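You operate a simulated robot arm through the tools that you are given. There is no shell and no other tool. Be economical: measure what you need, move in short steps, check, and stop when the job is done.

Carry out the task below with a simulated robot arm. There is one attempt and no reset: what you move stays moved.

Task
Put the green beaker in the left basin. Take the red brush and leave it in the steel bowl. Put the white cup from the right drain board in the right basin. Take the white cloth and put it on the cooling rack. Put the blue cloth on the right drain board. Close the lower fridge drawer. Pull the meat door open. Any order will do. Set down upright: green beaker.
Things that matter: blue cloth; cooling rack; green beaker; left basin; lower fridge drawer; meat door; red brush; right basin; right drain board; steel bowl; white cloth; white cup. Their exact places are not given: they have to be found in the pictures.

The check looks at the end state, three seconds after you hand in, the way a careful person would. Anything else that was tipped, shoved, dropped, spilled or broken makes it a failure. Flat cloth is picked up by pressing the open fingertips on it (5 to 10 N) and closing them slowly along it; thin cloth reads only 2 to 8 mm in the jaws.

Robot
A 7-joint arm with a two-finger gripper on a trunk, on a base that drives. Base frame: it is fixed to the floor where the robot stands at the start and does not move with it; the origin is under the middle of the robot, x ahead of it, y to its left, z up; the surface under the hand at the start is at about z = 850. Readings come in mm, degrees, newtons and seconds.
With the tool pointing down near the work surface it reaches from about 320 to 800 mm from the robot's upright axis, wherever it stands. Its first joint turns from -166.0 to 166.0 degrees. Places, roughly: blue cloth (11x7x3 cm) [300, 1600, 900]; cooling rack (25x22 cm) [-1420, -540, 920]; green beaker (7x6x7 cm) [500, -100, 900]; left basin [500, 1100, 700]; lower fridge drawer [-1000, 1300, 300]; meat door [-1200, 1700, 500]; red brush (10x6x6 cm) [300, -200, 900]; right basin [500, 600, 700]; right drain board [500, -100, 800]; steel bowl (20x20x8 cm) [400, 100, 900]; white cloth (11x7x3 cm) [300, 1500, 900]; white cup (6x6x3 cm) [300, 200, 900]. Payload 2.45 kg.
The TCP is the grasp point between the finger pads, 27 mm short of the fingertips. In the tool frame z runs along the fingers and y along their closing line. Largest opening 80 mm; the body of the gripper starts 54 mm behind the TCP.
Orientation is that of the tool frame in the base frame, as a unit quaternion [w, x, y, z]. With the fingers straight down and closing along the base's y, the tool's x points along the base's -x, its y along +y and its z along -z.

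Tools
- The arm moves only by the tool apply_moves. Its argument "rows" is a list that holds one entry, the list of rows, each a list of 7 numbers: the shift along the tool's x, y, z in mm, then the turn, a rotation vector about the tool's x, y, z in degrees, then the opening, from 0 (shut) to 1 (fully open). In form: [[[tx, ty, tz, rx, ry, rz, fingers], ...]]. A call has 1 to 8 rows; each row is the pose to reach, as a shift and turn from the pose commanded when the call began, along the tool's axes at that moment. Each row takes 0.2 s and may step no farther than 50 mm and 8.6 degrees from the row before; otherwise, or with a gripper value out of range, the whole call is refused. A pose out of reach is approached as far as the arm can. The call stops where the force on the tool passes 40 N (or 10 N more than at its start, if that is more) or the arm is blocked; 0.2 s more then pass. Each finger travels about 153 mm/s and halts on what it meets, pressing with about 38 N; the grip force reading is that of the motor and also rises with nothing between the fingers. The clock runs only during rows and for 0.2 s after the last one: add rows that repeat a pose to give the fingers time. It gives the time, the measured TCP pose, the force on the tool (base axes), the opening and the grip force at its end, in the units of the frame above (readings bear some noise), with the torque about the TCP (base axes, N m) and any sound that the robot's microphone picked up, and new pictures: "show" is both (left out), scene, wrist or none.
- Cameras (640 x 400 px; columns grow to the right, rows downward): "scene" is now at [45.2, 150.3, 1614.4]; the picture's right is [0.27, -0.96, 0.00], its down [-0.80, -0.22, -0.55] and it looks along [0.53, 0.15, -0.83] (base axes); focal length 253 px, centre (320, 200). "wrist" rides on the gripper at [63, 13, -79] in the tool frame; the picture's right is [-0.19, 0.98, 0.00], its down [-0.72, -0.14, -0.68] and it looks along [-0.67, -0.13, 0.73] (tool axes); focal length 226 px, centre (320, 200).
- raise_lower(by): slides the trunk up (or, below 0, down) by that many mm; the arm and the scene camera ride with it, the base frame stays. It gives what a move gives, with no picture.
- steer(legs): drives the robot by 1 to 6 legs, each [ahead, turn to the left] in mm and degrees, along the robot's own axes; the way and the turn of a leg run together, so that a leg with both is an arc; at most 1500 mm and 180 degrees a leg. The arm and the cameras ride along, it lands a little off, and it stops where it bumps. It gives what a move gives, and a new picture of the scene camera.
- pan_tilt(pan, tilt): turns the head with the scene camera to pan (to the left, within 120 degrees either way) and tilt (down, from -29 to 69), counted from straight ahead of the robot. It gives what a move gives, and a new picture of the scene camera.
- pixel_to_xyz(camera, pixels): there is no depth. For up to 12 entries [column, row, z] of the newest picture of that camera ("zoom" is the newest enlarged one), the place [x, y] in the base frame at which the ray of that pixel passes the height z, good to about 2 mm, but the place of the scene camera against the robot may be out by one fixed shift of up to 12 mm in any direction. It takes no simulated time.
- enlarge(camera, box): a new picture of the part [left, top, right, bottom] of that camera's present view, enlarged. It takes no simulated time.
- hand_in(): hands the job in; it is judged then, once.

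Work in short steps. Measure before you move; look again where a grasp or a placing could have gone wrong, and mend it. You have 124 turns and 260 pictures in all, those below and enlarged ones among them. Open the gripper and draw the arm clear of the work before you hand the job in, unless the task says otherwise.

The tools are called after "Emit:" by a JSON object that holds its "name" and its "arguments". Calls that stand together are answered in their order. apply_moves: Moves the arm, as the interface text tells. Its arguments: {"type":"object","properties":{"rows":{"type":"array"},"show":{"type":"string","enum":["both","scene","wrist","none"]}},"required":["rows"]} The other tools are called the same way: raise_lower (by) slides the trunk up or down; steer (legs) drives the base; pan_tilt (pan, tilt) turns the head that bears the scene camera; pixel_to_xyz (camera, pixels) gives the place at which the rays of pixels pass given heights; enlarge (camera, box) takes an enlarged picture of a part of a camera's view; hand_in () hands the job in.

At the start:

```text
time_s: 0.0
position: [495.2, 130.7, 1145.6]
tool_rot: [0.0, 0.003, 1.0, 0.0]
ft_force: [0.3, 0.3, -0.5]
ft_torque: [0.02, -0.03, -0.01]
opening: 79.9
grip_force: 0.1
trunk travel left (down, up): [-250.0, 290.0]
robot x, y, heading: [1.6, 0.4, -0.0]
head pan, tilt: [15.4, 56.5]
```

scene: 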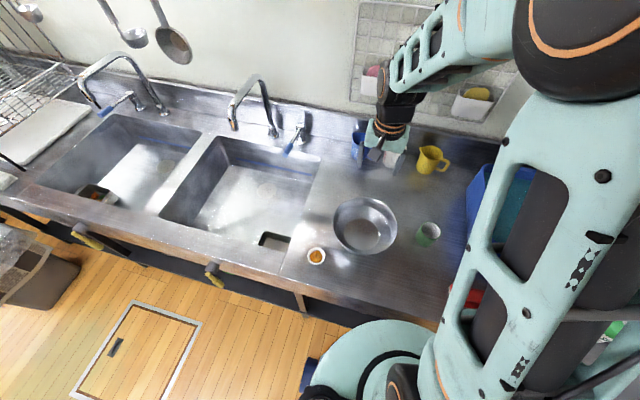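
wrist: 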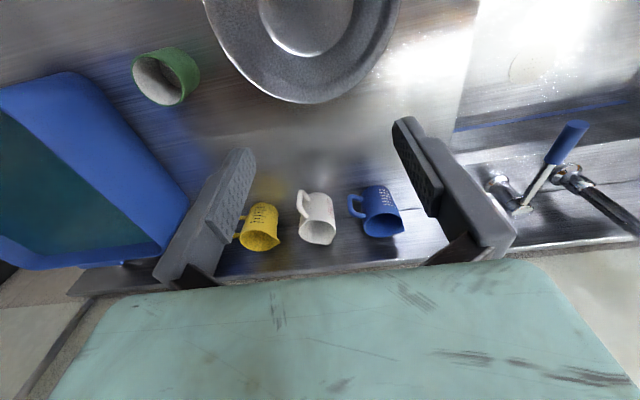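

The scene shows the bowl near (365,225), the green beaker near (428,233) and a white cup with orange contents near (316,255). I'll look closer and measure them.

Emit:
{"name": "enlarge", "arguments": {"camera": "scene", "box": [260, 120, 500, 320]}}

Emit:
{"name": "pan_tilt", "arguments": {"pan": -30, "tilt": 60}}

```text
2.00 times, centred on (380, 220) of scene
```

zoom: 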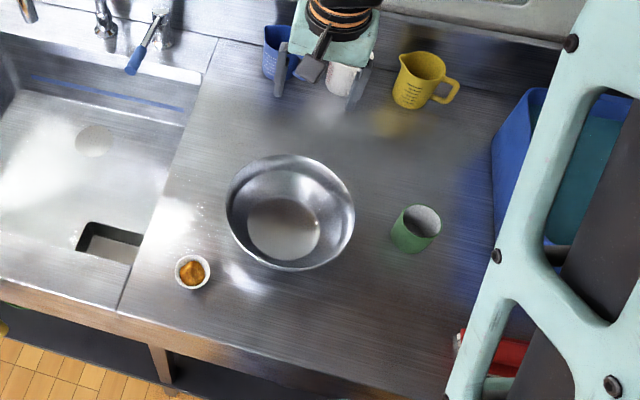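

```text
time_s: 1.1
position: [495.8, 129.8, 1145.4]
tool_rot: [0.001, 0.004, 1.0, 0.0]
ft_force: [-0.5, 0.2, 0.0]
ft_torque: [-0.02, 0.03, -0.03]
opening: 80.0
grip_force: 0.0
trunk travel left (down, up): [-250.0, 290.0]
robot x, y, heading: [-1.1, -0.7, -0.0]
head pan, tilt: [-30.0, 60.0]
```

scene: 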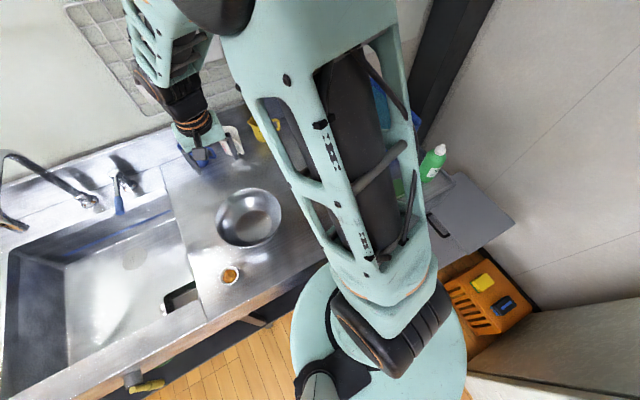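

The arm hides the board's right side. I'll swing the hand to the left, high up, so the scene camera sees the beaker and brush.

Emit:
{"name": "apply_moves", "arguments": {"rows": [[[20, 45, 0, 0, 0, 0, 1], [40, 90, 0, 0, 0, 0, 1], [60, 135, 0, 0, 0, 0, 1], [80, 180, 0, 0, 0, 0, 1], [100, 225, 0, 0, 0, 0, 1], [120, 270, 0, 0, 0, 0, 1], [140, 315, 0, 0, 0, 0, 1]]], "show": "scene"}}

```text
time_s: 2.7
position: [357.2, 447.0, 1144.9]
tool_rot: [0.0, 0.004, 1.0, -0.001]
ft_force: [-0.3, -0.8, 0.3]
ft_torque: [0.0, -0.03, -0.01]
opening: 80.1
grip_force: 0.1
trunk travel left (down, up): [-250.0, 290.0]
robot x, y, heading: [-1.1, -0.3, -0.1]
head pan, tilt: [-30.0, 60.0]
```

scene: 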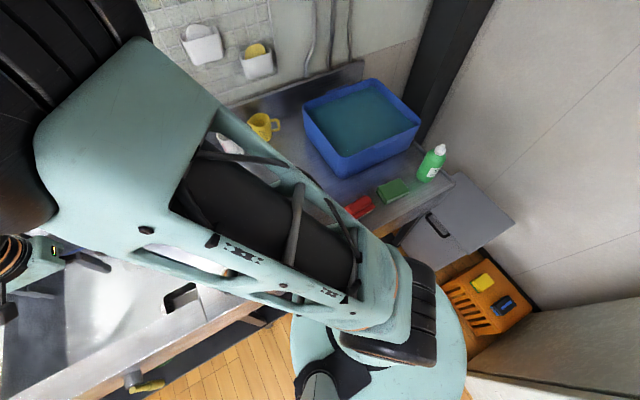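

The red brush shows near (358,206). Zoom in on it.

Emit:
{"name": "enlarge", "arguments": {"camera": "scene", "box": [300, 140, 460, 240]}}

Emit:
{"name": "pixel_to_xyz", "arguments": {"camera": "scene", "pixels": [[358, 206, 850], [358, 206, 900], [393, 190, 850], [340, 170, 850], [415, 125, 920], [345, 178, 850]]}}

```text
4.00 times, centred on (380, 190) of scene
```

zoom: 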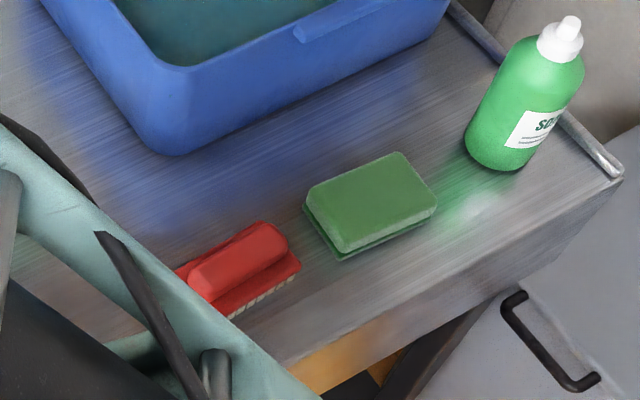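

```text
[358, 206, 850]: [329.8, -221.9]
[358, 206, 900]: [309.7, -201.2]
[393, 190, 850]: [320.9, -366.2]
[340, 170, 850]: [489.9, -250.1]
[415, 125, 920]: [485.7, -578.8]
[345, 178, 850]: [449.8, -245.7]
```

The brush is at about (320,-215). I'll move the hand over to that side, staying high, to view it with the wrist camera.

Emit:
{"name": "apply_moves", "arguments": {"rows": [[[0, -49, 0, 0, 0, 0, 1], [0, -98, 0, 0, 0, 0, 1], [0, -147, 0, 0, 0, 0, 1], [0, -196, 0, 0, 0, 0, 1], [0, -245, 0, 0, 0, 0, 1], [0, -294, 0, 0, 0, 0, 1], [0, -343, 0, 0, 0, 0, 1], [0, -392, 0, 0, 0, 0, 1]]], "show": "none"}}

Emit:
{"name": "apply_moves", "arguments": {"rows": [[[0, -49, 0, 0, 0, 0, 1], [0, -98, 0, 0, 0, 0, 1], [0, -147, 0, 0, 0, 0, 1], [0, -196, 25, 0, 0, 0, 1], [0, -225, 60, 0, 0, 0, 1], [0, -225, 60, 0, 0, 0, 1]]], "show": "wrist"}}

Emit:
{"name": "pan_tilt", "arguments": {"pan": 15, "tilt": 56}}

```text
time_s: 4.5
position: [355.2, 54.0, 1145.1]
tool_rot: [-0.002, 0.002, 1.0, 0.0]
ft_force: [-0.7, 0.0, -0.3]
ft_torque: [0.03, -0.03, -0.03]
opening: 80.1
grip_force: 0.2
trunk travel left (down, up): [-250.0, 290.0]
robot x, y, heading: [5.5, 3.0, -0.1]
head pan, tilt: [-30.0, 60.0]
```

```text
refused: row 4 steps farther than a row can; nothing moved
```

```text
time_s: 5.7
position: [354.8, 54.8, 1142.7]
tool_rot: [-0.004, 0.004, 1.0, -0.001]
ft_force: [-0.2, 0.0, 0.3]
ft_torque: [-0.01, 0.01, 0.01]
opening: 80.0
grip_force: 0.0
trunk travel left (down, up): [-250.0, 290.0]
robot x, y, heading: [-1.5, -2.4, 0.1]
head pan, tilt: [15.0, 56.0]
```

scene: 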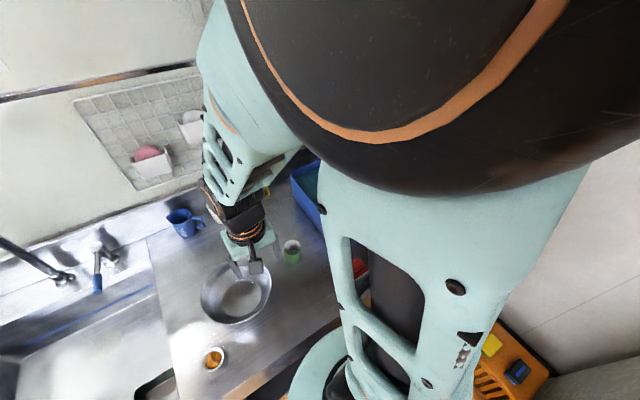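

Continuing towards the brush, now with proper step sizes.

Emit:
{"name": "apply_moves", "arguments": {"rows": [[[0, -49, 0, 0, 0, 0, 1], [0, -98, 0, 0, 0, 0, 1], [0, -147, 0, 0, 0, 0, 1], [0, -190, 20, 0, 0, 0, 1], [0, -225, 50, 0, 0, 0, 1], [0, -240, 80, 0, 0, 0, 1], [0, -240, 80, 0, 0, 0, 1]]], "show": "both"}}

```text
time_s: 7.2
position: [352.4, -185.9, 1065.8]
tool_rot: [0.0, 0.004, 1.0, 0.0]
ft_force: [-0.1, -0.6, -0.4]
ft_torque: [0.0, 0.01, -0.02]
opening: 80.0
grip_force: 0.0
trunk travel left (down, up): [-250.0, 290.0]
robot x, y, heading: [4.6, 4.2, 0.1]
head pan, tilt: [15.0, 56.0]
```

scene: 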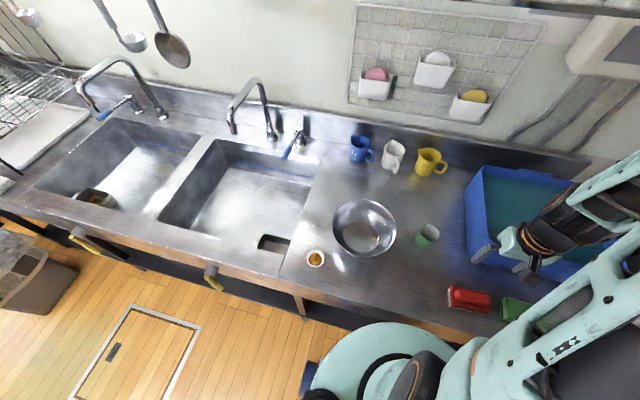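
wrist: 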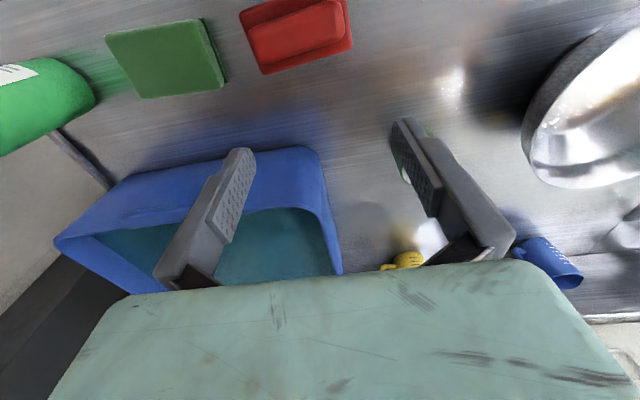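

Now brush, beaker, bowl and cup are all in view. Measuring in both cameras.

Emit:
{"name": "enlarge", "arguments": {"camera": "scene", "box": [290, 180, 530, 330]}}

Emit:
{"name": "pixel_to_xyz", "arguments": {"camera": "wrist", "pixels": [[243, 12, 880], [254, 60, 880], [352, 45, 880], [345, 0, 880], [298, 35, 900], [265, 75, 850], [352, 50, 850], [530, 165, 930]]}}

Emit:
{"name": "pixel_to_xyz", "arguments": {"camera": "scene", "pixels": [[470, 297, 880], [448, 287, 880], [490, 312, 860], [365, 228, 930], [333, 222, 930], [397, 232, 930], [428, 233, 900], [316, 258, 875], [270, 244, 850], [300, 250, 850]]}}

```text
2.67 times, centred on (410, 255) of scene
```

zoom: 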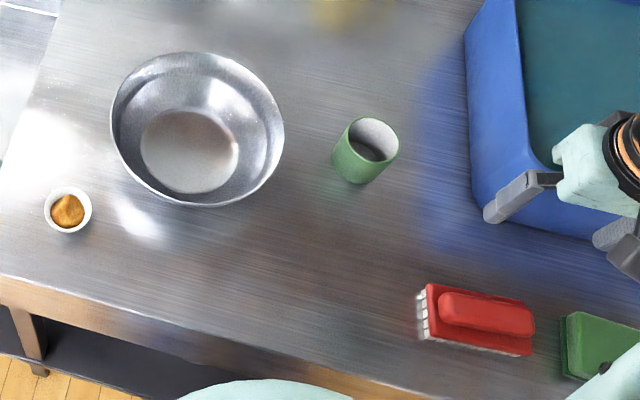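

```text
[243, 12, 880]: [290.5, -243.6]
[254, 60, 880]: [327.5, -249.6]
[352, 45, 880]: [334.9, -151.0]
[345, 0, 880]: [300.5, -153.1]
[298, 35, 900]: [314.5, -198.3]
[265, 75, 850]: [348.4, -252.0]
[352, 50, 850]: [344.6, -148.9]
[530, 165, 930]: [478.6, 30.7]
```

```text
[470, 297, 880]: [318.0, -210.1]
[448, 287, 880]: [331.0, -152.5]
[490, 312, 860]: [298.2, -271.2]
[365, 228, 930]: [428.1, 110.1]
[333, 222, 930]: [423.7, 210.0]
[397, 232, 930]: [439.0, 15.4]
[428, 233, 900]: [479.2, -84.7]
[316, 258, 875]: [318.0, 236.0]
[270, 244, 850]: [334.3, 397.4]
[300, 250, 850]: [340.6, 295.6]
```

Brush centre ≈ (316,-199), long axis about 5° off y. I'll turn the hand about 95° so that it closes across the brush, and centre over it.

Emit:
{"name": "apply_moves", "arguments": {"rows": [[[5, 0, 0, 0, 0, 8.5, 1], [10, -3, 5, 0, 0, 17, 1], [15, -6, 10, 0, 0, 25.5, 1], [20, -9, 15, 0, 0, 34, 1], [25, -12, 20, 0, 0, 42.5, 1], [30, -14, 25, 0, 0, 51, 1], [36, -14, 30, 0, 0, 59.5, 1], [36, -14, 30, 0, 0, 68, 1]]], "show": "none"}}

Emit:
{"name": "apply_moves", "arguments": {"rows": [[[0, 0, 0, 0, 0, 8.5, 1], [0, 0, 0, 0, 0, 17, 1], [0, 0, 0, 0, 0, 25.5, 1], [0, 0, 0, 0, 0, 27, 1]]], "show": "both"}}

```text
time_s: 9.1
position: [316.8, -198.7, 1035.0]
tool_rot: [0.0, 0.564, 0.826, -0.001]
ft_force: [0.2, -0.1, -0.2]
ft_torque: [-0.01, -0.02, 0.0]
opening: 80.2
grip_force: 0.2
trunk travel left (down, up): [-250.0, 290.0]
robot x, y, heading: [-0.9, 2.5, 0.1]
head pan, tilt: [15.0, 56.0]
```

```text
time_s: 10.1
position: [317.9, -198.9, 1035.8]
tool_rot: [0.0, 0.74, 0.672, 0.0]
ft_force: [-0.2, 0.7, 0.2]
ft_torque: [0.0, 0.0, 0.01]
opening: 80.2
grip_force: 0.0
trunk travel left (down, up): [-250.0, 290.0]
robot x, y, heading: [1.0, 1.0, 0.1]
head pan, tilt: [15.0, 56.0]
```

scene: 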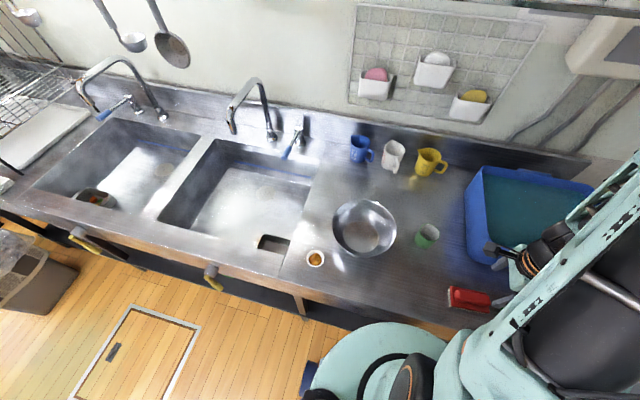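
wrist: 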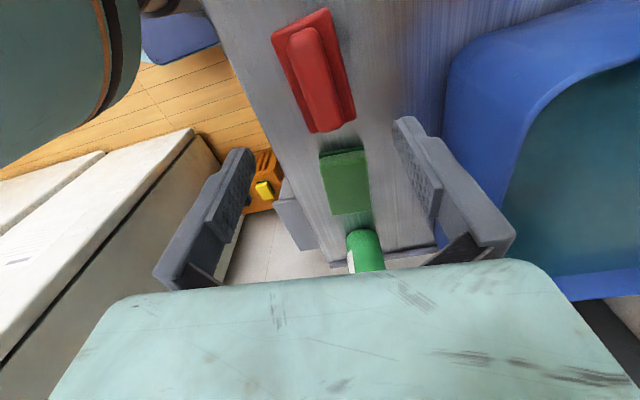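

The brush shows at wrist (315,70). Measure the handle ends and edges.

Emit:
{"name": "pixel_to_xyz", "arguments": {"camera": "wrist", "pixels": [[301, 30, 905], [330, 122, 905], [288, 35, 905], [313, 28, 905], [316, 128, 905], [342, 120, 905], [272, 38, 885], [328, 8, 885], [312, 132, 885], [356, 117, 885]]}}

Emit:
{"name": "enlarge", "arguments": {"camera": "wrist", "box": [240, 0, 400, 150]}}

```text
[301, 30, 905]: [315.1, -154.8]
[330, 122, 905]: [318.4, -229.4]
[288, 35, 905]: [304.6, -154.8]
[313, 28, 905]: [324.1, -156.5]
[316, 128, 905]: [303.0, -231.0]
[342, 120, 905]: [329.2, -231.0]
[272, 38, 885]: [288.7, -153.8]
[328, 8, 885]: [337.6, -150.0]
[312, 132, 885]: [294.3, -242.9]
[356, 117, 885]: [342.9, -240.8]
```

```text
2.67 times, centred on (320, 75) of wrist
```

zoom: 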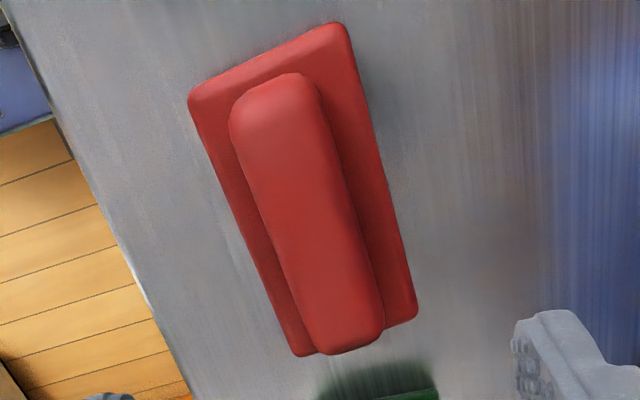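

Handle centre ≈ (316,-193), top about 905, aligned nearly with y. I'll turn back 5°, descend so the tips sit just above the block, then close.

Emit:
{"name": "apply_moves", "arguments": {"rows": [[[6, -2.5, 30, 0, 0, -5, 1], [6, -2.5, 60, 0, 0, -5, 1], [6, -2.5, 90, 0, 0, -5, 1], [6, -2.5, 107, 0, 0, -5, 1], [6, -2.5, 119, 0, 0, -5, 1], [6, -2.5, 119, 0, 0, -5, 1]]], "show": "both"}}

```text
time_s: 11.4
position: [315.2, -193.1, 916.1]
tool_rot: [0.0, 0.71, 0.705, 0.0]
ft_force: [0.0, 0.3, 0.6]
ft_torque: [0.0, -0.02, 0.0]
opening: 79.9
grip_force: 0.1
trunk travel left (down, up): [-250.0, 290.0]
robot x, y, heading: [1.1, -2.6, -0.2]
head pan, tilt: [15.0, 56.0]
```

scene: 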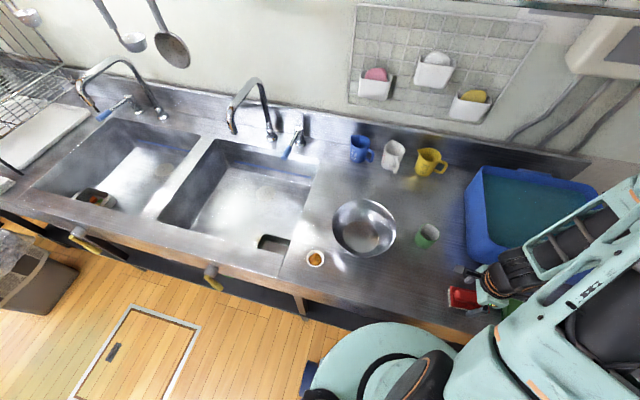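
wrist: 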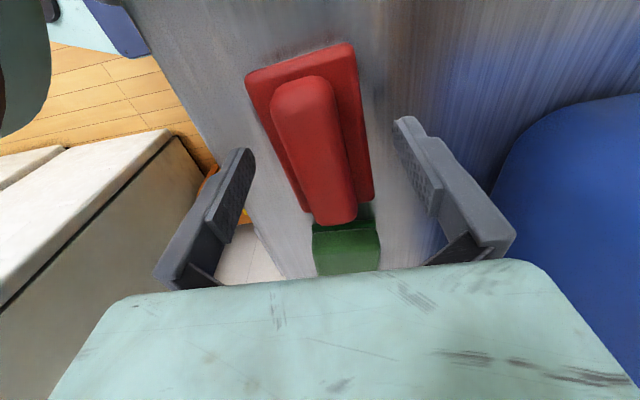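

Nicely centred. Close on the handle.

Emit:
{"name": "apply_moves", "arguments": {"rows": [[[0, 0, 0, 0, 0, 0, 0.6], [0, 0, 0, 0, 0, 0, 0.3], [0, 0, 0, 0, 0, 0, 0.0], [0, 0, 0, 0, 0, 0, 0.0], [0, 0, 0, 0, 0, 0, 0.0]]], "show": "wrist"}}

```text
time_s: 12.7
position: [315.0, -192.2, 915.7]
tool_rot: [0.0, 0.71, 0.704, 0.001]
ft_force: [-0.5, 0.0, -0.4]
ft_torque: [0.01, 0.02, 0.01]
opening: 29.2
grip_force: 38.1
trunk travel left (down, up): [-250.0, 290.0]
robot x, y, heading: [0.2, 0.9, 0.0]
head pan, tilt: [15.0, 56.0]
```

wrist: 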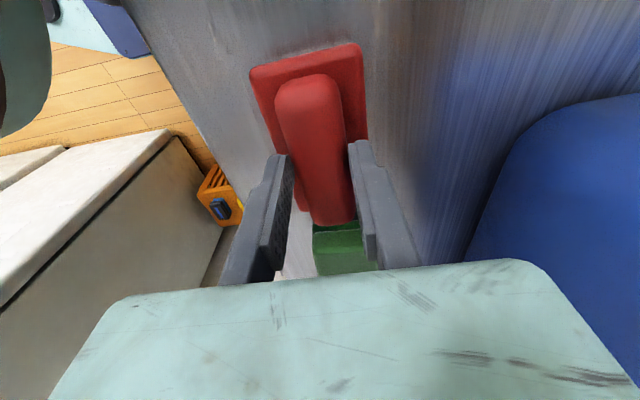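

Held (29 mm). Lift and carry towards the bowl.

Emit:
{"name": "apply_moves", "arguments": {"rows": [[[0, 0, -48, 0, 0, 0, 0], [0, 0, -96, 0, 0, 0, 0], [0, 0, -140, 0, 0, 0, 0], [45, 18, -140, 0, 0, 0, 0], [90, 36, -140, 0, 0, 0, 0], [135, 54, -140, 0, 0, 0, 0], [180, 72, -140, 0, 0, 0, 0], [225, 90, -140, 0, 0, 0, 0]]], "show": "both"}}

```text
time_s: 14.4
position: [409.0, 31.0, 1054.3]
tool_rot: [0.0, 0.71, 0.704, 0.0]
ft_force: [-1.1, 0.1, -1.0]
ft_torque: [0.0, -0.03, 0.0]
opening: 29.2
grip_force: 37.8
trunk travel left (down, up): [-250.0, 290.0]
robot x, y, heading: [-1.2, 0.3, -0.1]
head pan, tilt: [15.0, 56.0]
```

scene: 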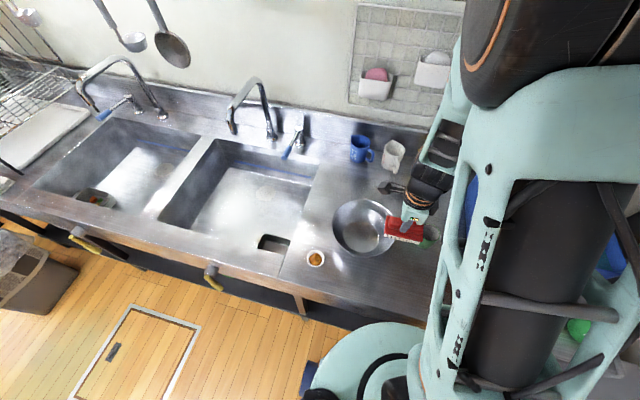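
wrist: 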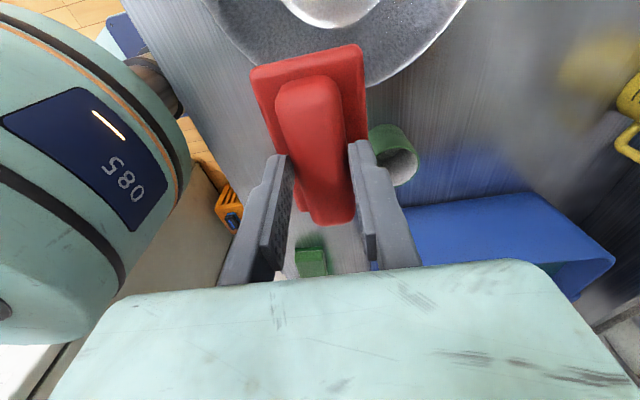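

Bowl's near rim shows in the wrist view at (335,95). Measuring the rim.

Emit:
{"name": "pixel_to_xyz", "arguments": {"camera": "wrist", "pixels": [[367, 87, 930], [420, 62, 930], [450, 30, 930], [464, 3, 930], [212, 15, 930], [204, 0, 930], [235, 45, 930], [395, 150, 910]]}}

Emit:
{"name": "pixel_to_xyz", "arguments": {"camera": "scene", "pixels": [[333, 222, 930], [350, 253, 930], [346, 203, 930], [379, 201, 930], [372, 257, 930]]}}

```text
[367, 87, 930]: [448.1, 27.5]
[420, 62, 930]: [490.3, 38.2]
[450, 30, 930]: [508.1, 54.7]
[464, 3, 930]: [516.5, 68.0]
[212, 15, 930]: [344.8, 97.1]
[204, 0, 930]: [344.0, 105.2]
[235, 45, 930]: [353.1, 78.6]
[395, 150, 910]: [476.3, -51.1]
```

```text
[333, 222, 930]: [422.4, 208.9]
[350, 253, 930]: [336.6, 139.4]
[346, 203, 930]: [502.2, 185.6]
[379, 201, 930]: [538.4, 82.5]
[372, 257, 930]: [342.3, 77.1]
```

Rim fit gives a bowl centre of about (438,124). Move over it and lower.

Emit:
{"name": "apply_moves", "arguments": {"rows": [[[45, 15, 0, 0, 0, 0, 0], [93, 29, 0, 0, 0, 0, 0], [93, 29, 40, 0, 0, 0, 0], [93, 29, 80, 0, 0, 0, 0], [93, 29, 110, 0, 0, 0, 0], [93, 29, 118, 0, 0, 0, 0]]], "show": "both"}}

```text
time_s: 15.8
position: [436.8, 124.9, 936.9]
tool_rot: [0.001, 0.71, 0.705, 0.001]
ft_force: [-0.4, 1.8, 1.2]
ft_torque: [-0.01, 0.0, 0.0]
opening: 28.9
grip_force: 38.3
trunk travel left (down, up): [-250.0, 290.0]
robot x, y, heading: [1.4, -0.1, -0.0]
head pan, tilt: [15.0, 56.0]
```

scene: 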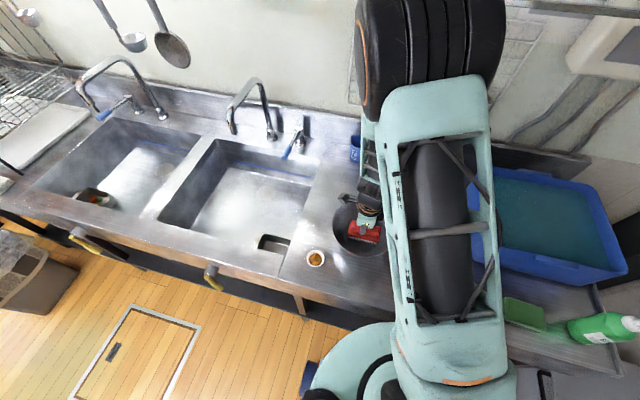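
wrist: 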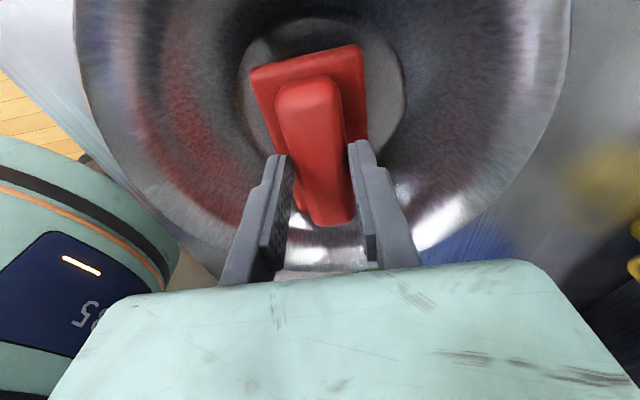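

Well centred in the bowl; a light contact may be starting. Lower in small steps.

Emit:
{"name": "apply_moves", "arguments": {"rows": [[[0, 0, 3, 0, 0, 0, 0], [0, 0, 5, 0, 0, 0, 0], [0, 0, 7, 0, 0, 0, 0], [0, 0, 8, 0, 0, 0, 0]]], "show": "none"}}

```text
time_s: 16.9
position: [436.3, 124.5, 930.1]
tool_rot: [0.001, 0.709, 0.705, -0.001]
ft_force: [-0.4, 0.6, 0.3]
ft_torque: [0.05, 0.01, 0.04]
opening: 29.0
grip_force: 37.7
trunk travel left (down, up): [-250.0, 290.0]
robot x, y, heading: [-1.3, -0.8, -0.1]
head pan, tilt: [15.0, 56.0]
```

Emit:
{"name": "apply_moves", "arguments": {"rows": [[[0, 0, 2, 0, 0, 0, 0], [0, 0, 4, 0, 0, 0, 0], [0, 0, 6, 0, 0, 0, 0], [0, 0, 7, 0, 0, 0, 0]]], "show": "none"}}

```text
time_s: 17.9
position: [437.4, 124.6, 925.8]
tool_rot: [0.002, 0.709, 0.705, 0.002]
ft_force: [5.0, 3.5, 37.1]
ft_torque: [0.05, 0.05, 0.17]
opening: 29.0
grip_force: 37.8
trunk travel left (down, up): [-250.0, 290.0]
robot x, y, heading: [-1.9, 1.7, -0.2]
head pan, tilt: [15.0, 56.0]
```

Contact at z ≈ 925. Back off 2 mm, open and rise.

Emit:
{"name": "apply_moves", "arguments": {"rows": [[[0, 0, -3, 0, 0, 0, 0], [0, 0, -3, 0, 0, 0, 0.5], [0, 0, -3, 0, 0, 0, 0.75], [0, 0, -3, 0, 0, 0, 0.75], [0, 0, -43, 0, 0, 0, 0.75], [0, 0, -90, 0, 0, 0, 1], [0, 0, -135, 0, 0, 0, 1], [0, 0, -160, 0, 0, 0, 1]]], "show": "both"}}

```text
time_s: 19.6
position: [435.6, 124.5, 1083.2]
tool_rot: [0.0, 0.71, 0.704, -0.001]
ft_force: [-0.3, 0.0, -0.2]
ft_torque: [-0.02, 0.03, 0.01]
opening: 80.1
grip_force: 0.1
trunk travel left (down, up): [-250.0, 290.0]
robot x, y, heading: [-0.8, 1.3, 0.2]
head pan, tilt: [15.0, 56.0]
```

scene: 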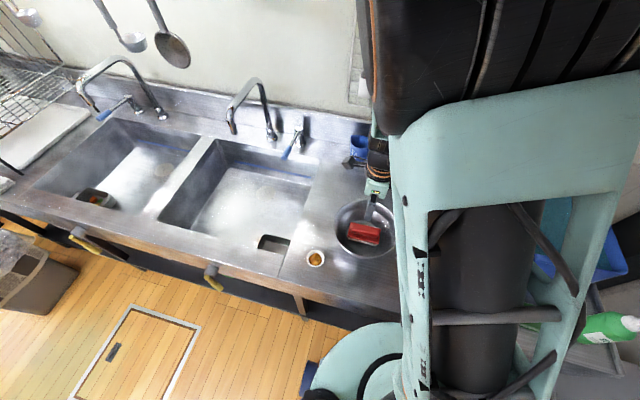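
wrist: 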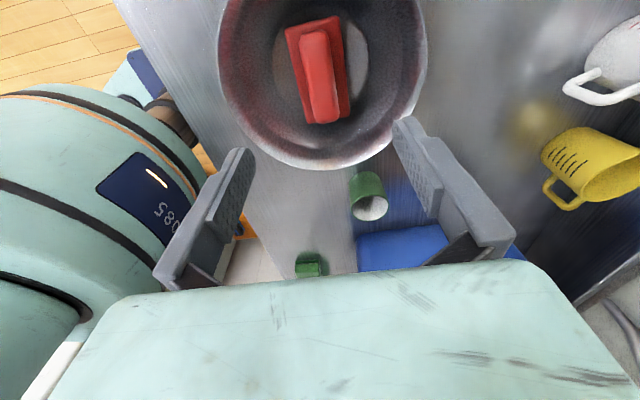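

Brush rests in the bowl. Next the cup; look at the basins and the cup in detail.

Emit:
{"name": "enlarge", "arguments": {"camera": "scene", "box": [20, 80, 340, 280]}}

Emit:
{"name": "pixel_to_xyz", "arguments": {"camera": "scene", "pixels": [[225, 137, 850], [319, 165, 850], [275, 253, 850], [160, 212, 850], [110, 115, 850], [200, 142, 850], [160, 205, 850], [38, 178, 850], [316, 258, 880], [240, 210, 700], [270, 243, 700], [95, 197, 700]]}}

```text
2.00 times, centred on (180, 180) of scene
```

zoom: 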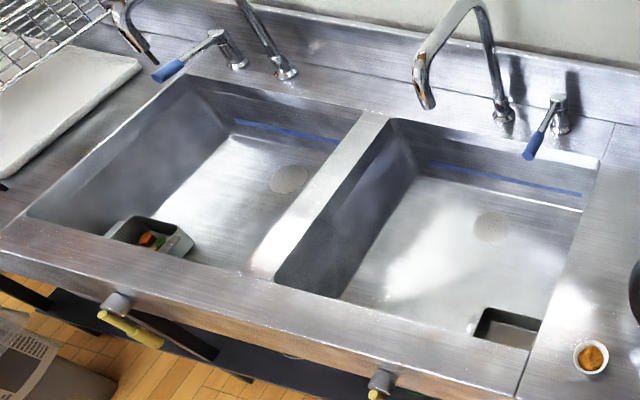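

```text
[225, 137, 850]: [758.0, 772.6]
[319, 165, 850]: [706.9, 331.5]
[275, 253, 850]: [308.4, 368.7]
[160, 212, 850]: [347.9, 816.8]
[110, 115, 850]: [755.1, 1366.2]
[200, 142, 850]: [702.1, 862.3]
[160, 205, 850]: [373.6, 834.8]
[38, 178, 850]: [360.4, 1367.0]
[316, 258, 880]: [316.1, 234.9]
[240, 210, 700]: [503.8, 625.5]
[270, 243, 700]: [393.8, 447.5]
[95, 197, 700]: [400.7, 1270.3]
```

Right basin spans about x 330–720, y 345–790. Move the hand over the cup for a wrist look.

Emit:
{"name": "apply_moves", "arguments": {"rows": [[[35, -30, 0, 0, 0, 0, 1], [70, -65, 0, 0, 0, 0, 1], [105, -95, 0, 0, 0, 0, 1], [120, -115, 20, 0, 0, 0, 1], [120, -115, 50, 0, 0, 0, 1], [120, -115, 50, 0, 0, 0, 1]]], "show": "both"}}

```text
time_s: 21.1
position: [322.1, 243.8, 1034.3]
tool_rot: [0.001, 0.709, 0.705, -0.001]
ft_force: [-0.5, 0.6, 0.2]
ft_torque: [0.03, -0.01, 0.0]
opening: 80.0
grip_force: 0.0
trunk travel left (down, up): [-250.0, 290.0]
robot x, y, heading: [0.9, 0.7, 0.1]
head pan, tilt: [15.0, 56.0]
```

scene: 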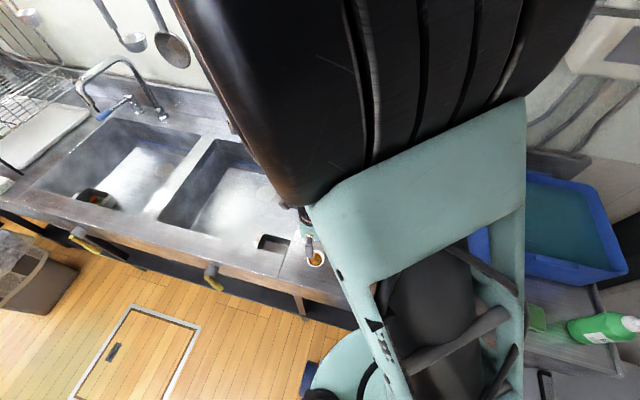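
wrist: 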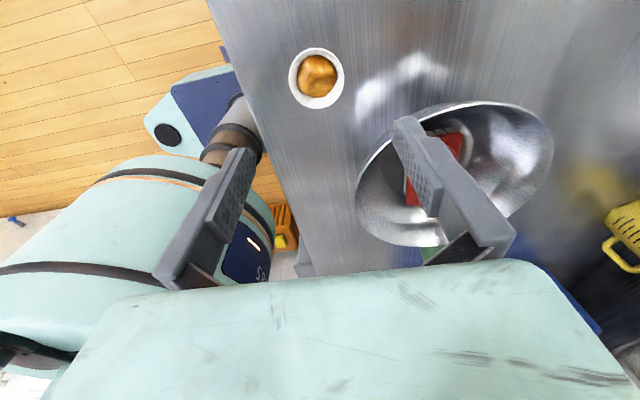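

The cup rim is centred at wrist (316,78). Measure it.

Emit:
{"name": "pixel_to_xyz", "arguments": {"camera": "wrist", "pixels": [[316, 77, 880], [289, 80, 880], [344, 76, 880], [316, 47, 880], [318, 108, 880], [316, 77, 890]]}}

Emit:
{"name": "enlarge", "arguments": {"camera": "wrist", "box": [256, 20, 384, 130]}}

```text
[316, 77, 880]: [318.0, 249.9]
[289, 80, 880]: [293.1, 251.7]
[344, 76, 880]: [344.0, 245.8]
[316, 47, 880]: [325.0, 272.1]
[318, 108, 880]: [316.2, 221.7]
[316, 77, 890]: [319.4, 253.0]
```

```text
3.64 times, centred on (320, 75) of wrist
```

zoom: 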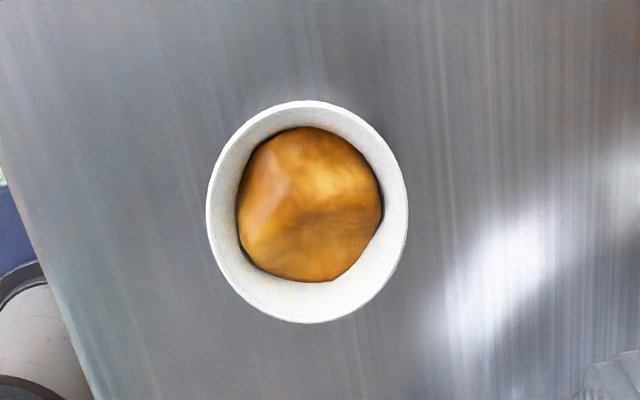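

Cup is about 51 mm across at (318.5,247). Descend around it.

Emit:
{"name": "apply_moves", "arguments": {"rows": [[[3, -3.5, 45, 0, 0, 0, 1], [3, -3.5, 90, 0, 0, 0, 1], [3, -3.5, 120, 0, 0, 0, 1], [3, -3.5, 138, 0, 0, 0, 1], [3, -3.5, 149, 0, 0, 0, 1], [3, -3.5, 149, 0, 0, 0, 1]]], "show": "wrist"}}

```text
time_s: 22.3
position: [319.9, 247.5, 888.1]
tool_rot: [0.0, 0.71, 0.704, 0.0]
ft_force: [-2.9, -5.5, 13.1]
ft_torque: [-0.29, 0.46, 0.06]
opening: 79.1
grip_force: 0.0
trunk travel left (down, up): [-250.0, 290.0]
robot x, y, heading: [0.2, -1.6, -0.1]
head pan, tilt: [15.0, 56.0]
stopped in row 6: the force on the tool passed its limit at 53 N (the readings are from after the stop); the commanded pose is now the measured one
```

wrist: 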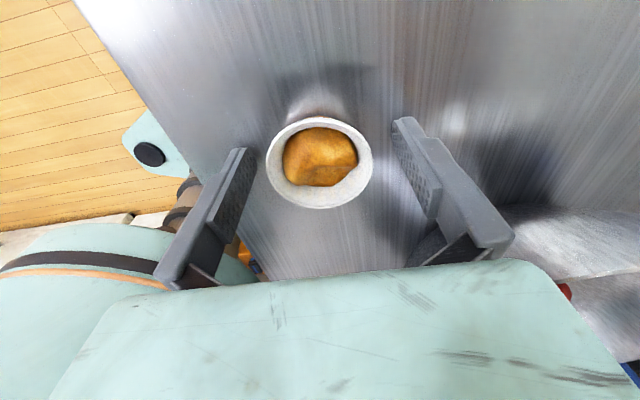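

The fingertips touched the board (surface ≈ 859). Rise 3 mm and close gently on the cup.

Emit:
{"name": "apply_moves", "arguments": {"rows": [[[0, 0, -3, 0, 0, 0, 1], [0, 0, -3, 0, 0, 0, 0.85], [0, 0, -3, 0, 0, 0, 0.75], [0, 0, -3, 0, 0, 0, 0.65], [0, 0, -3, 0, 0, 0, 0.5], [0, 0, -3, 0, 0, 0, 0.4], [0, 0, -3, 0, 0, 0, 0.4]]], "show": "wrist"}}

```text
time_s: 23.9
position: [320.4, 248.3, 890.0]
tool_rot: [-0.001, 0.709, 0.705, 0.001]
ft_force: [0.1, 0.9, -0.7]
ft_torque: [-0.04, 0.0, -0.04]
opening: 46.2
grip_force: 37.9
trunk travel left (down, up): [-250.0, 290.0]
robot x, y, heading: [-2.9, -1.0, -0.0]
head pan, tilt: [15.0, 56.0]
```

wrist: 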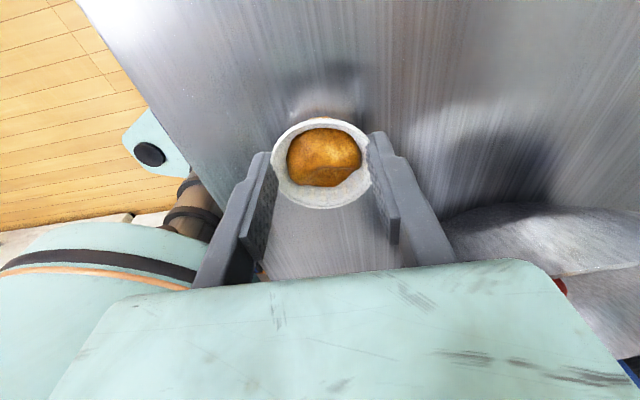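

Held (46 mm). Lift straight, then carry over the right basin.

Emit:
{"name": "apply_moves", "arguments": {"rows": [[[0, 0, -20, 0, 0, 0, 0.35], [0, 0, -55, 0, 0, 0, 0.35], [0, 0, -90, 0, 0, 0, 0.35], [35, 15, -90, 0, 0, 0, 0.35], [70, 35, -90, 0, 0, 0, 0.35], [105, 55, -90, 0, 0, 0, 0.35], [140, 75, -90, 0, 0, 0, 0.35], [175, 95, -90, 0, 0, 0, 0.35]]], "show": "none"}}

Emit:
{"name": "apply_moves", "arguments": {"rows": [[[35, 20, 0, 0, 0, 0, 0.35], [70, 40, 0, 0, 0, 0, 0.35], [97, 55, 0, 0, 0, 0, 0.35], [97, 55, 0, 0, 0, 0, 0.35]]], "show": "both"}}

```text
time_s: 25.7
position: [416.2, 422.2, 982.9]
tool_rot: [-0.001, 0.71, 0.704, 0.001]
ft_force: [0.0, 0.8, 0.4]
ft_torque: [0.0, 0.01, 0.0]
opening: 45.4
grip_force: 37.9
trunk travel left (down, up): [-250.0, 290.0]
robot x, y, heading: [2.6, 1.1, 0.3]
head pan, tilt: [15.0, 56.0]
```

```text
time_s: 26.7
position: [472.0, 519.4, 982.1]
tool_rot: [0.0, 0.71, 0.704, 0.001]
ft_force: [0.5, -0.6, -0.2]
ft_torque: [0.0, -0.02, -0.04]
opening: 46.0
grip_force: 38.8
trunk travel left (down, up): [-250.0, 290.0]
robot x, y, heading: [-0.4, -2.0, -0.0]
head pan, tilt: [15.0, 56.0]
```

scene: 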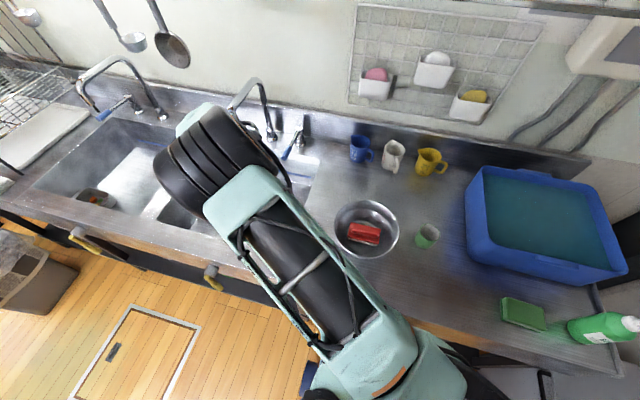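
wrist: 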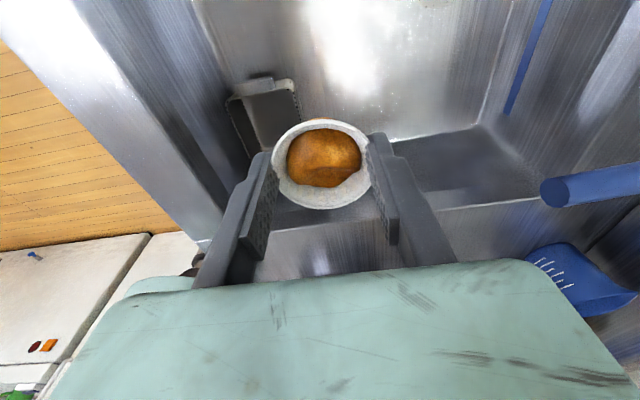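

Before lowering, check where the faucet stands relative to the hand.

Emit:
{"name": "pixel_to_xyz", "arguments": {"camera": "scene", "pixels": [[272, 138, 860], [233, 128, 1000], [233, 128, 1050], [250, 80, 1100], [250, 80, 1150], [285, 155, 900]]}}

Emit:
{"name": "pixel_to_xyz", "arguments": {"camera": "wrist", "pixels": [[545, 190, 900], [475, 128, 700], [475, 128, 650], [300, 95, 700], [230, 100, 750], [400, 60, 680]]}}

```text
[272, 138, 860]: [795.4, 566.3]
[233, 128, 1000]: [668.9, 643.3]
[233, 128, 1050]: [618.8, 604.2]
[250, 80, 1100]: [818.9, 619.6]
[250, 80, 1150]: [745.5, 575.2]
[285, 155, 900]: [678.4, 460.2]
```

```text
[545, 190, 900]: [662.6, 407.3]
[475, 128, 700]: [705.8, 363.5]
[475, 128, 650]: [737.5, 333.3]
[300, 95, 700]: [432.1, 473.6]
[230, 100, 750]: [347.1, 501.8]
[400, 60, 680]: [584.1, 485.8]
```

Clear of the faucet (tip ≈ (640,620)). Lower the cup towards the basin floor.

Emit:
{"name": "apply_moves", "arguments": {"rows": [[[0, 0, 45, 0, 0, 0, 0.35], [0, 0, 90, 0, 0, 0, 0.35], [0, 0, 135, 0, 0, 0, 0.35], [0, 0, 175, 0, 0, 0, 0.35], [0, 0, 205, 0, 0, 0, 0.35], [0, 0, 220, 0, 0, 0, 0.35]]], "show": "both"}}

```text
time_s: 28.1
position: [472.1, 518.8, 761.1]
tool_rot: [0.0, 0.71, 0.704, 0.0]
ft_force: [-0.8, 0.0, -0.5]
ft_torque: [-0.02, 0.0, -0.04]
opening: 45.7
grip_force: 38.1
trunk travel left (down, up): [-250.0, 290.0]
robot x, y, heading: [1.0, 1.0, 0.0]
head pan, tilt: [15.0, 56.0]
```

scene: 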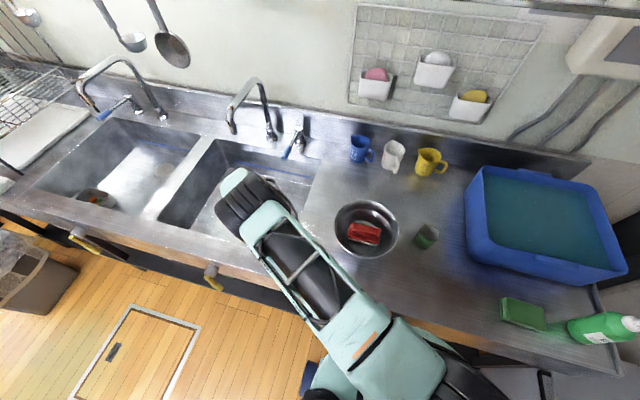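
wrist: 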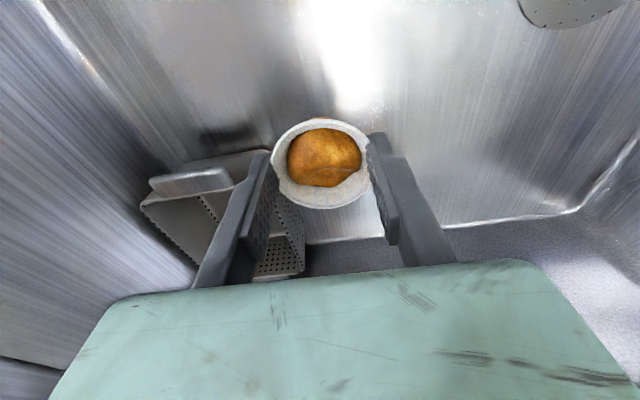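

No contact yet; continue down in small steps.

Emit:
{"name": "apply_moves", "arguments": {"rows": [[[0, 0, 6, 0, 0, 0, 0.35], [0, 0, 12, 0, 0, 0, 0.35], [0, 0, 18, 0, 0, 0, 0.35], [0, 0, 24, 0, 0, 0, 0.35], [0, 0, 28, 0, 0, 0, 0.35]]], "show": "wrist"}}

```text
time_s: 29.3
position: [473.2, 520.1, 733.5]
tool_rot: [-0.001, 0.71, 0.704, 0.001]
ft_force: [-0.3, 0.0, -0.9]
ft_torque: [0.0, -0.03, 0.0]
opening: 45.5
grip_force: 37.7
trunk travel left (down, up): [-250.0, 290.0]
robot x, y, heading: [1.7, 2.1, 0.1]
head pan, tilt: [15.0, 56.0]
```

wrist: 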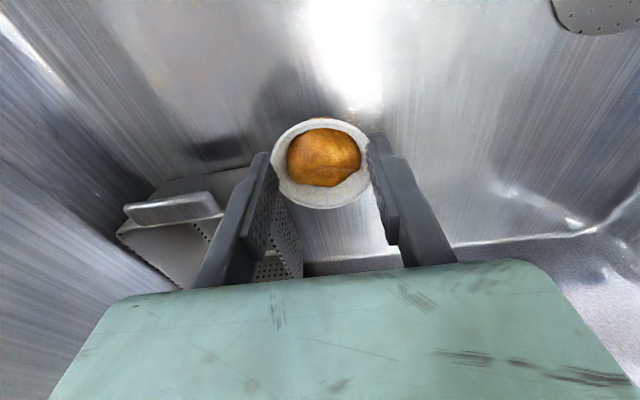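

Emit:
{"name": "apply_moves", "arguments": {"rows": [[[0, 0, 5, 0, 0, 0, 0.35], [0, 0, 10, 0, 0, 0, 0.35], [0, 0, 14, 0, 0, 0, 0.35], [0, 0, 18, 0, 0, 0, 0.35], [0, 0, 21, 0, 0, 0, 0.35], [0, 0, 24, 0, 0, 0, 0.35], [0, 0, 27, 0, 0, 0, 0.35], [0, 0, 30, 0, 0, 0, 0.35]]], "show": "wrist"}}

```text
time_s: 31.1
position: [472.7, 519.2, 702.4]
tool_rot: [0.0, 0.709, 0.705, 0.001]
ft_force: [0.4, -0.7, 0.3]
ft_torque: [0.0, 0.01, 0.0]
opening: 45.8
grip_force: 37.9
trunk travel left (down, up): [-250.0, 290.0]
robot x, y, heading: [-1.0, -2.8, 0.1]
head pan, tilt: [15.0, 56.0]
```

wrist: 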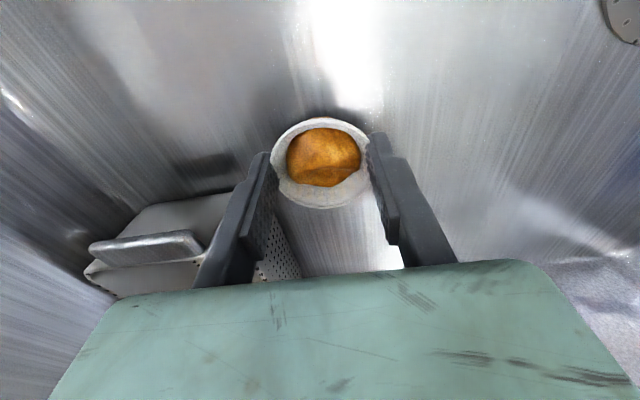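

Still no contact, though the shadow is closing in. Continue slowly.

Emit:
{"name": "apply_moves", "arguments": {"rows": [[[0, 0, 3, 0, 0, 0, 0.35], [0, 0, 6, 0, 0, 0, 0.35], [0, 0, 9, 0, 0, 0, 0.35], [0, 0, 12, 0, 0, 0, 0.35], [0, 0, 15, 0, 0, 0, 0.35], [0, 0, 18, 0, 0, 0, 0.35], [0, 0, 21, 0, 0, 0, 0.35], [0, 0, 24, 0, 0, 0, 0.35]]], "show": "wrist"}}

```text
time_s: 32.5
position: [474.9, 521.7, 692.5]
tool_rot: [-0.001, 0.71, 0.705, 0.006]
ft_force: [-2.0, -4.4, 16.5]
ft_torque: [-0.19, 0.04, -0.03]
opening: 45.4
grip_force: 38.2
trunk travel left (down, up): [-250.0, 290.0]
robot x, y, heading: [-0.6, 0.7, 0.2]
head pan, tilt: [15.0, 56.0]
stopped in row 6: the force on the tool passed its limit at 41 N (the readings are from after the stop); the commanded pose is now the measured one
```

wrist: 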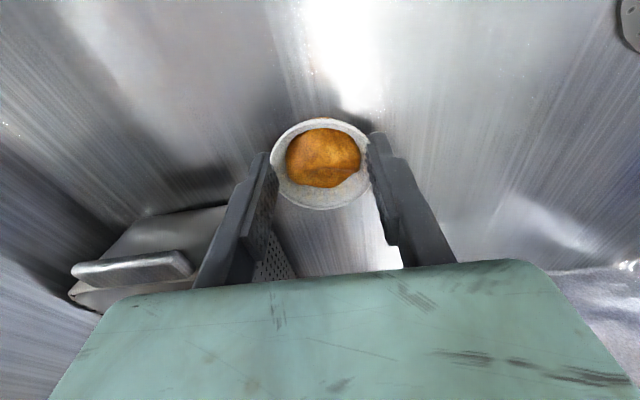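

On the floor (≈ 661). Open and rise straight up.

Emit:
{"name": "apply_moves", "arguments": {"rows": [[[0, 0, 0, 0, 0, 0, 0.65], [0, 0, 0, 0, 0, 0, 0.85], [0, 0, 0, 0, 0, 0, 0.9], [0, 0, -40, 0, 0, 0, 0.9], [0, 0, -85, 0, 0, 0, 0.9], [0, 0, -130, 0, 0, 0, 0.9], [0, 0, -175, 0, 0, 0, 0.9], [0, 0, -220, 0, 0, 0, 0.9]]], "show": "wrist"}}

```text
time_s: 34.2
position: [471.5, 519.9, 911.6]
tool_rot: [-0.001, 0.709, 0.705, 0.002]
ft_force: [-0.1, 0.9, -0.3]
ft_torque: [-0.03, -0.02, -0.01]
opening: 72.2
grip_force: 0.0
trunk travel left (down, up): [-250.0, 290.0]
robot x, y, heading: [-0.5, -3.6, 0.1]
head pan, tilt: [15.0, 56.0]
```

wrist: 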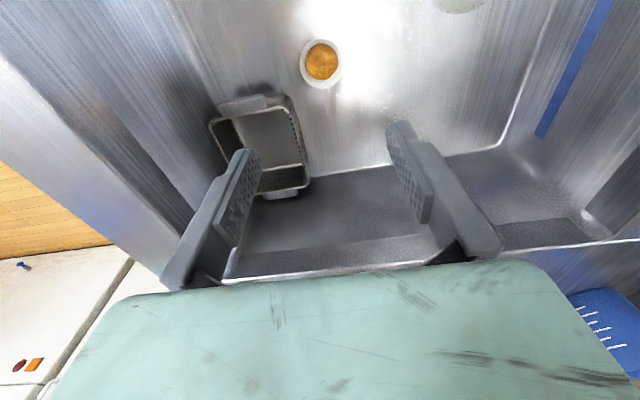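

Cup stands upright in the right basin. Now to the beaker near (478,-75): rise and move right.

Emit:
{"name": "apply_moves", "arguments": {"rows": [[[0, 0, -48, 0, 0, 0, 1], [0, 0, -96, 0, 0, 0, 1], [-20, -5, -135, 0, 0, 0, 1], [-68, -10, -140, 0, 0, 0, 1], [-117, -15, -140, 0, 0, 0, 1], [-166, -15, -140, 0, 0, 0, 1], [-215, -15, -140, 0, 0, 0, 1], [-264, -15, -140, 0, 0, 0, 1]]], "show": "none"}}

Emit:
{"name": "apply_moves", "arguments": {"rows": [[[-49, 0, 0, 0, 0, 0, 1], [-98, 5, 0, 0, 0, 0, 1], [-147, 10, 0, 0, 0, 0, 1], [-196, 15, 0, 0, 0, 0, 1], [-245, 20, 0, 0, 0, 0, 1], [-294, 20, 0, 0, 0, 0, 1], [-315, 20, 0, 0, 0, 0, 1], [-315, 20, 0, 0, 0, 0, 1]]], "show": "both"}}

```text
time_s: 36.0
position: [454.3, 254.8, 1048.6]
tool_rot: [-0.001, 0.709, 0.705, 0.003]
ft_force: [-0.5, -0.5, -0.7]
ft_torque: [0.02, -0.03, -0.03]
opening: 80.0
grip_force: 0.2
trunk travel left (down, up): [-250.0, 290.0]
robot x, y, heading: [0.8, 1.9, -0.0]
head pan, tilt: [15.0, 56.0]
```

```text
time_s: 37.9
position: [473.2, -60.0, 1047.1]
tool_rot: [-0.001, 0.71, 0.705, 0.002]
ft_force: [-0.6, -0.5, -0.1]
ft_torque: [-0.01, 0.01, -0.01]
opening: 80.1
grip_force: 0.1
trunk travel left (down, up): [-250.0, 290.0]
robot x, y, heading: [-2.6, 0.4, 0.1]
head pan, tilt: [15.0, 56.0]
```

scene: 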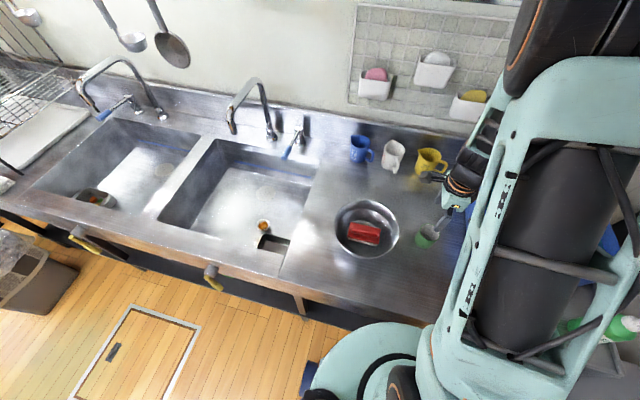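
wrist: 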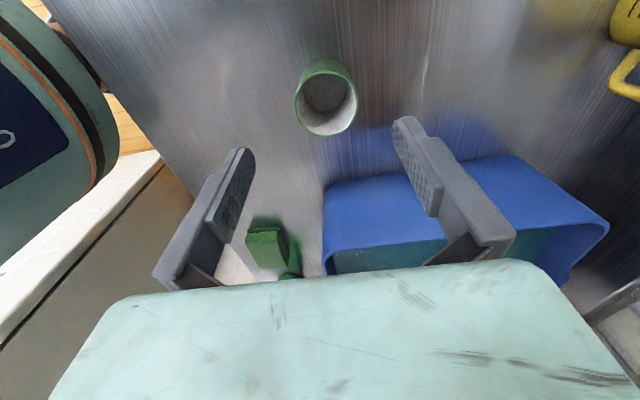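

Beaker rim shows centred at wrist (327,105). Measure and zoom.

Emit:
{"name": "pixel_to_xyz", "arguments": {"camera": "wrist", "pixels": [[327, 105, 925], [295, 104, 925], [358, 98, 925], [325, 75, 925], [330, 135, 925]]}}

Emit:
{"name": "enlarge", "arguments": {"camera": "wrist", "box": [264, 40, 392, 150]}}

```text
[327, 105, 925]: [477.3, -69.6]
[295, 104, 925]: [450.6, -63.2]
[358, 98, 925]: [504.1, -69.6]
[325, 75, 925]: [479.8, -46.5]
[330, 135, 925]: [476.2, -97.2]
```

```text
3.64 times, centred on (328, 95) of wrist
```

zoom: 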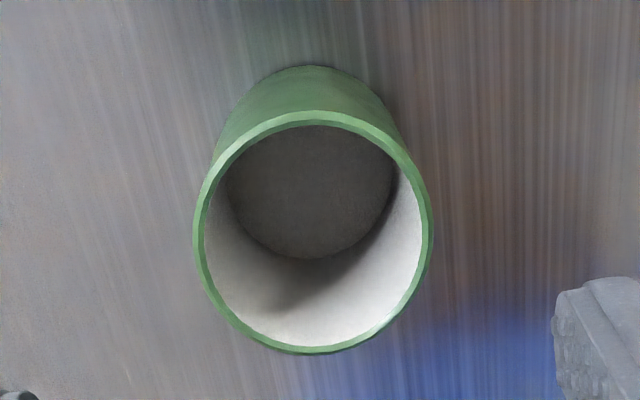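

Beaker centre ≈ (477.5,-70). Go down to just above the rim and check alignment.

Emit:
{"name": "apply_moves", "arguments": {"rows": [[[-10, 4, 30, 0, 0, 0, 1], [-10, 4, 60, 0, 0, 0, 1], [-10, 4, 80, 0, 0, 0, 1], [-10, 4, 80, 0, 0, 0, 1]]], "show": "wrist"}}

```text
time_s: 38.9
position: [477.8, -69.3, 966.4]
tool_rot: [0.0, 0.709, 0.705, 0.003]
ft_force: [-0.3, -1.0, -0.4]
ft_torque: [0.0, 0.01, -0.01]
opening: 80.2
grip_force: 0.0
trunk travel left (down, up): [-250.0, 290.0]
robot x, y, heading: [-0.4, -0.1, 0.0]
head pan, tilt: [15.0, 56.0]
```

wrist: 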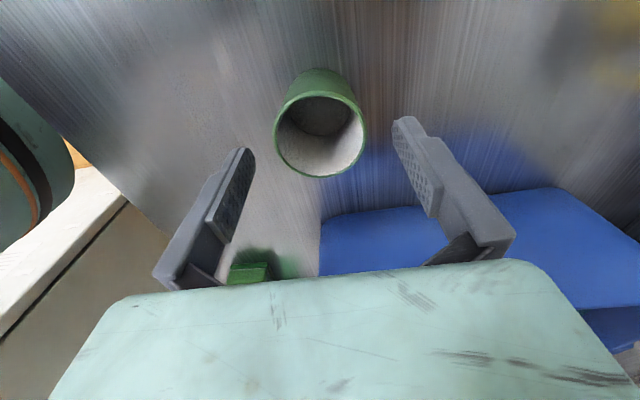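

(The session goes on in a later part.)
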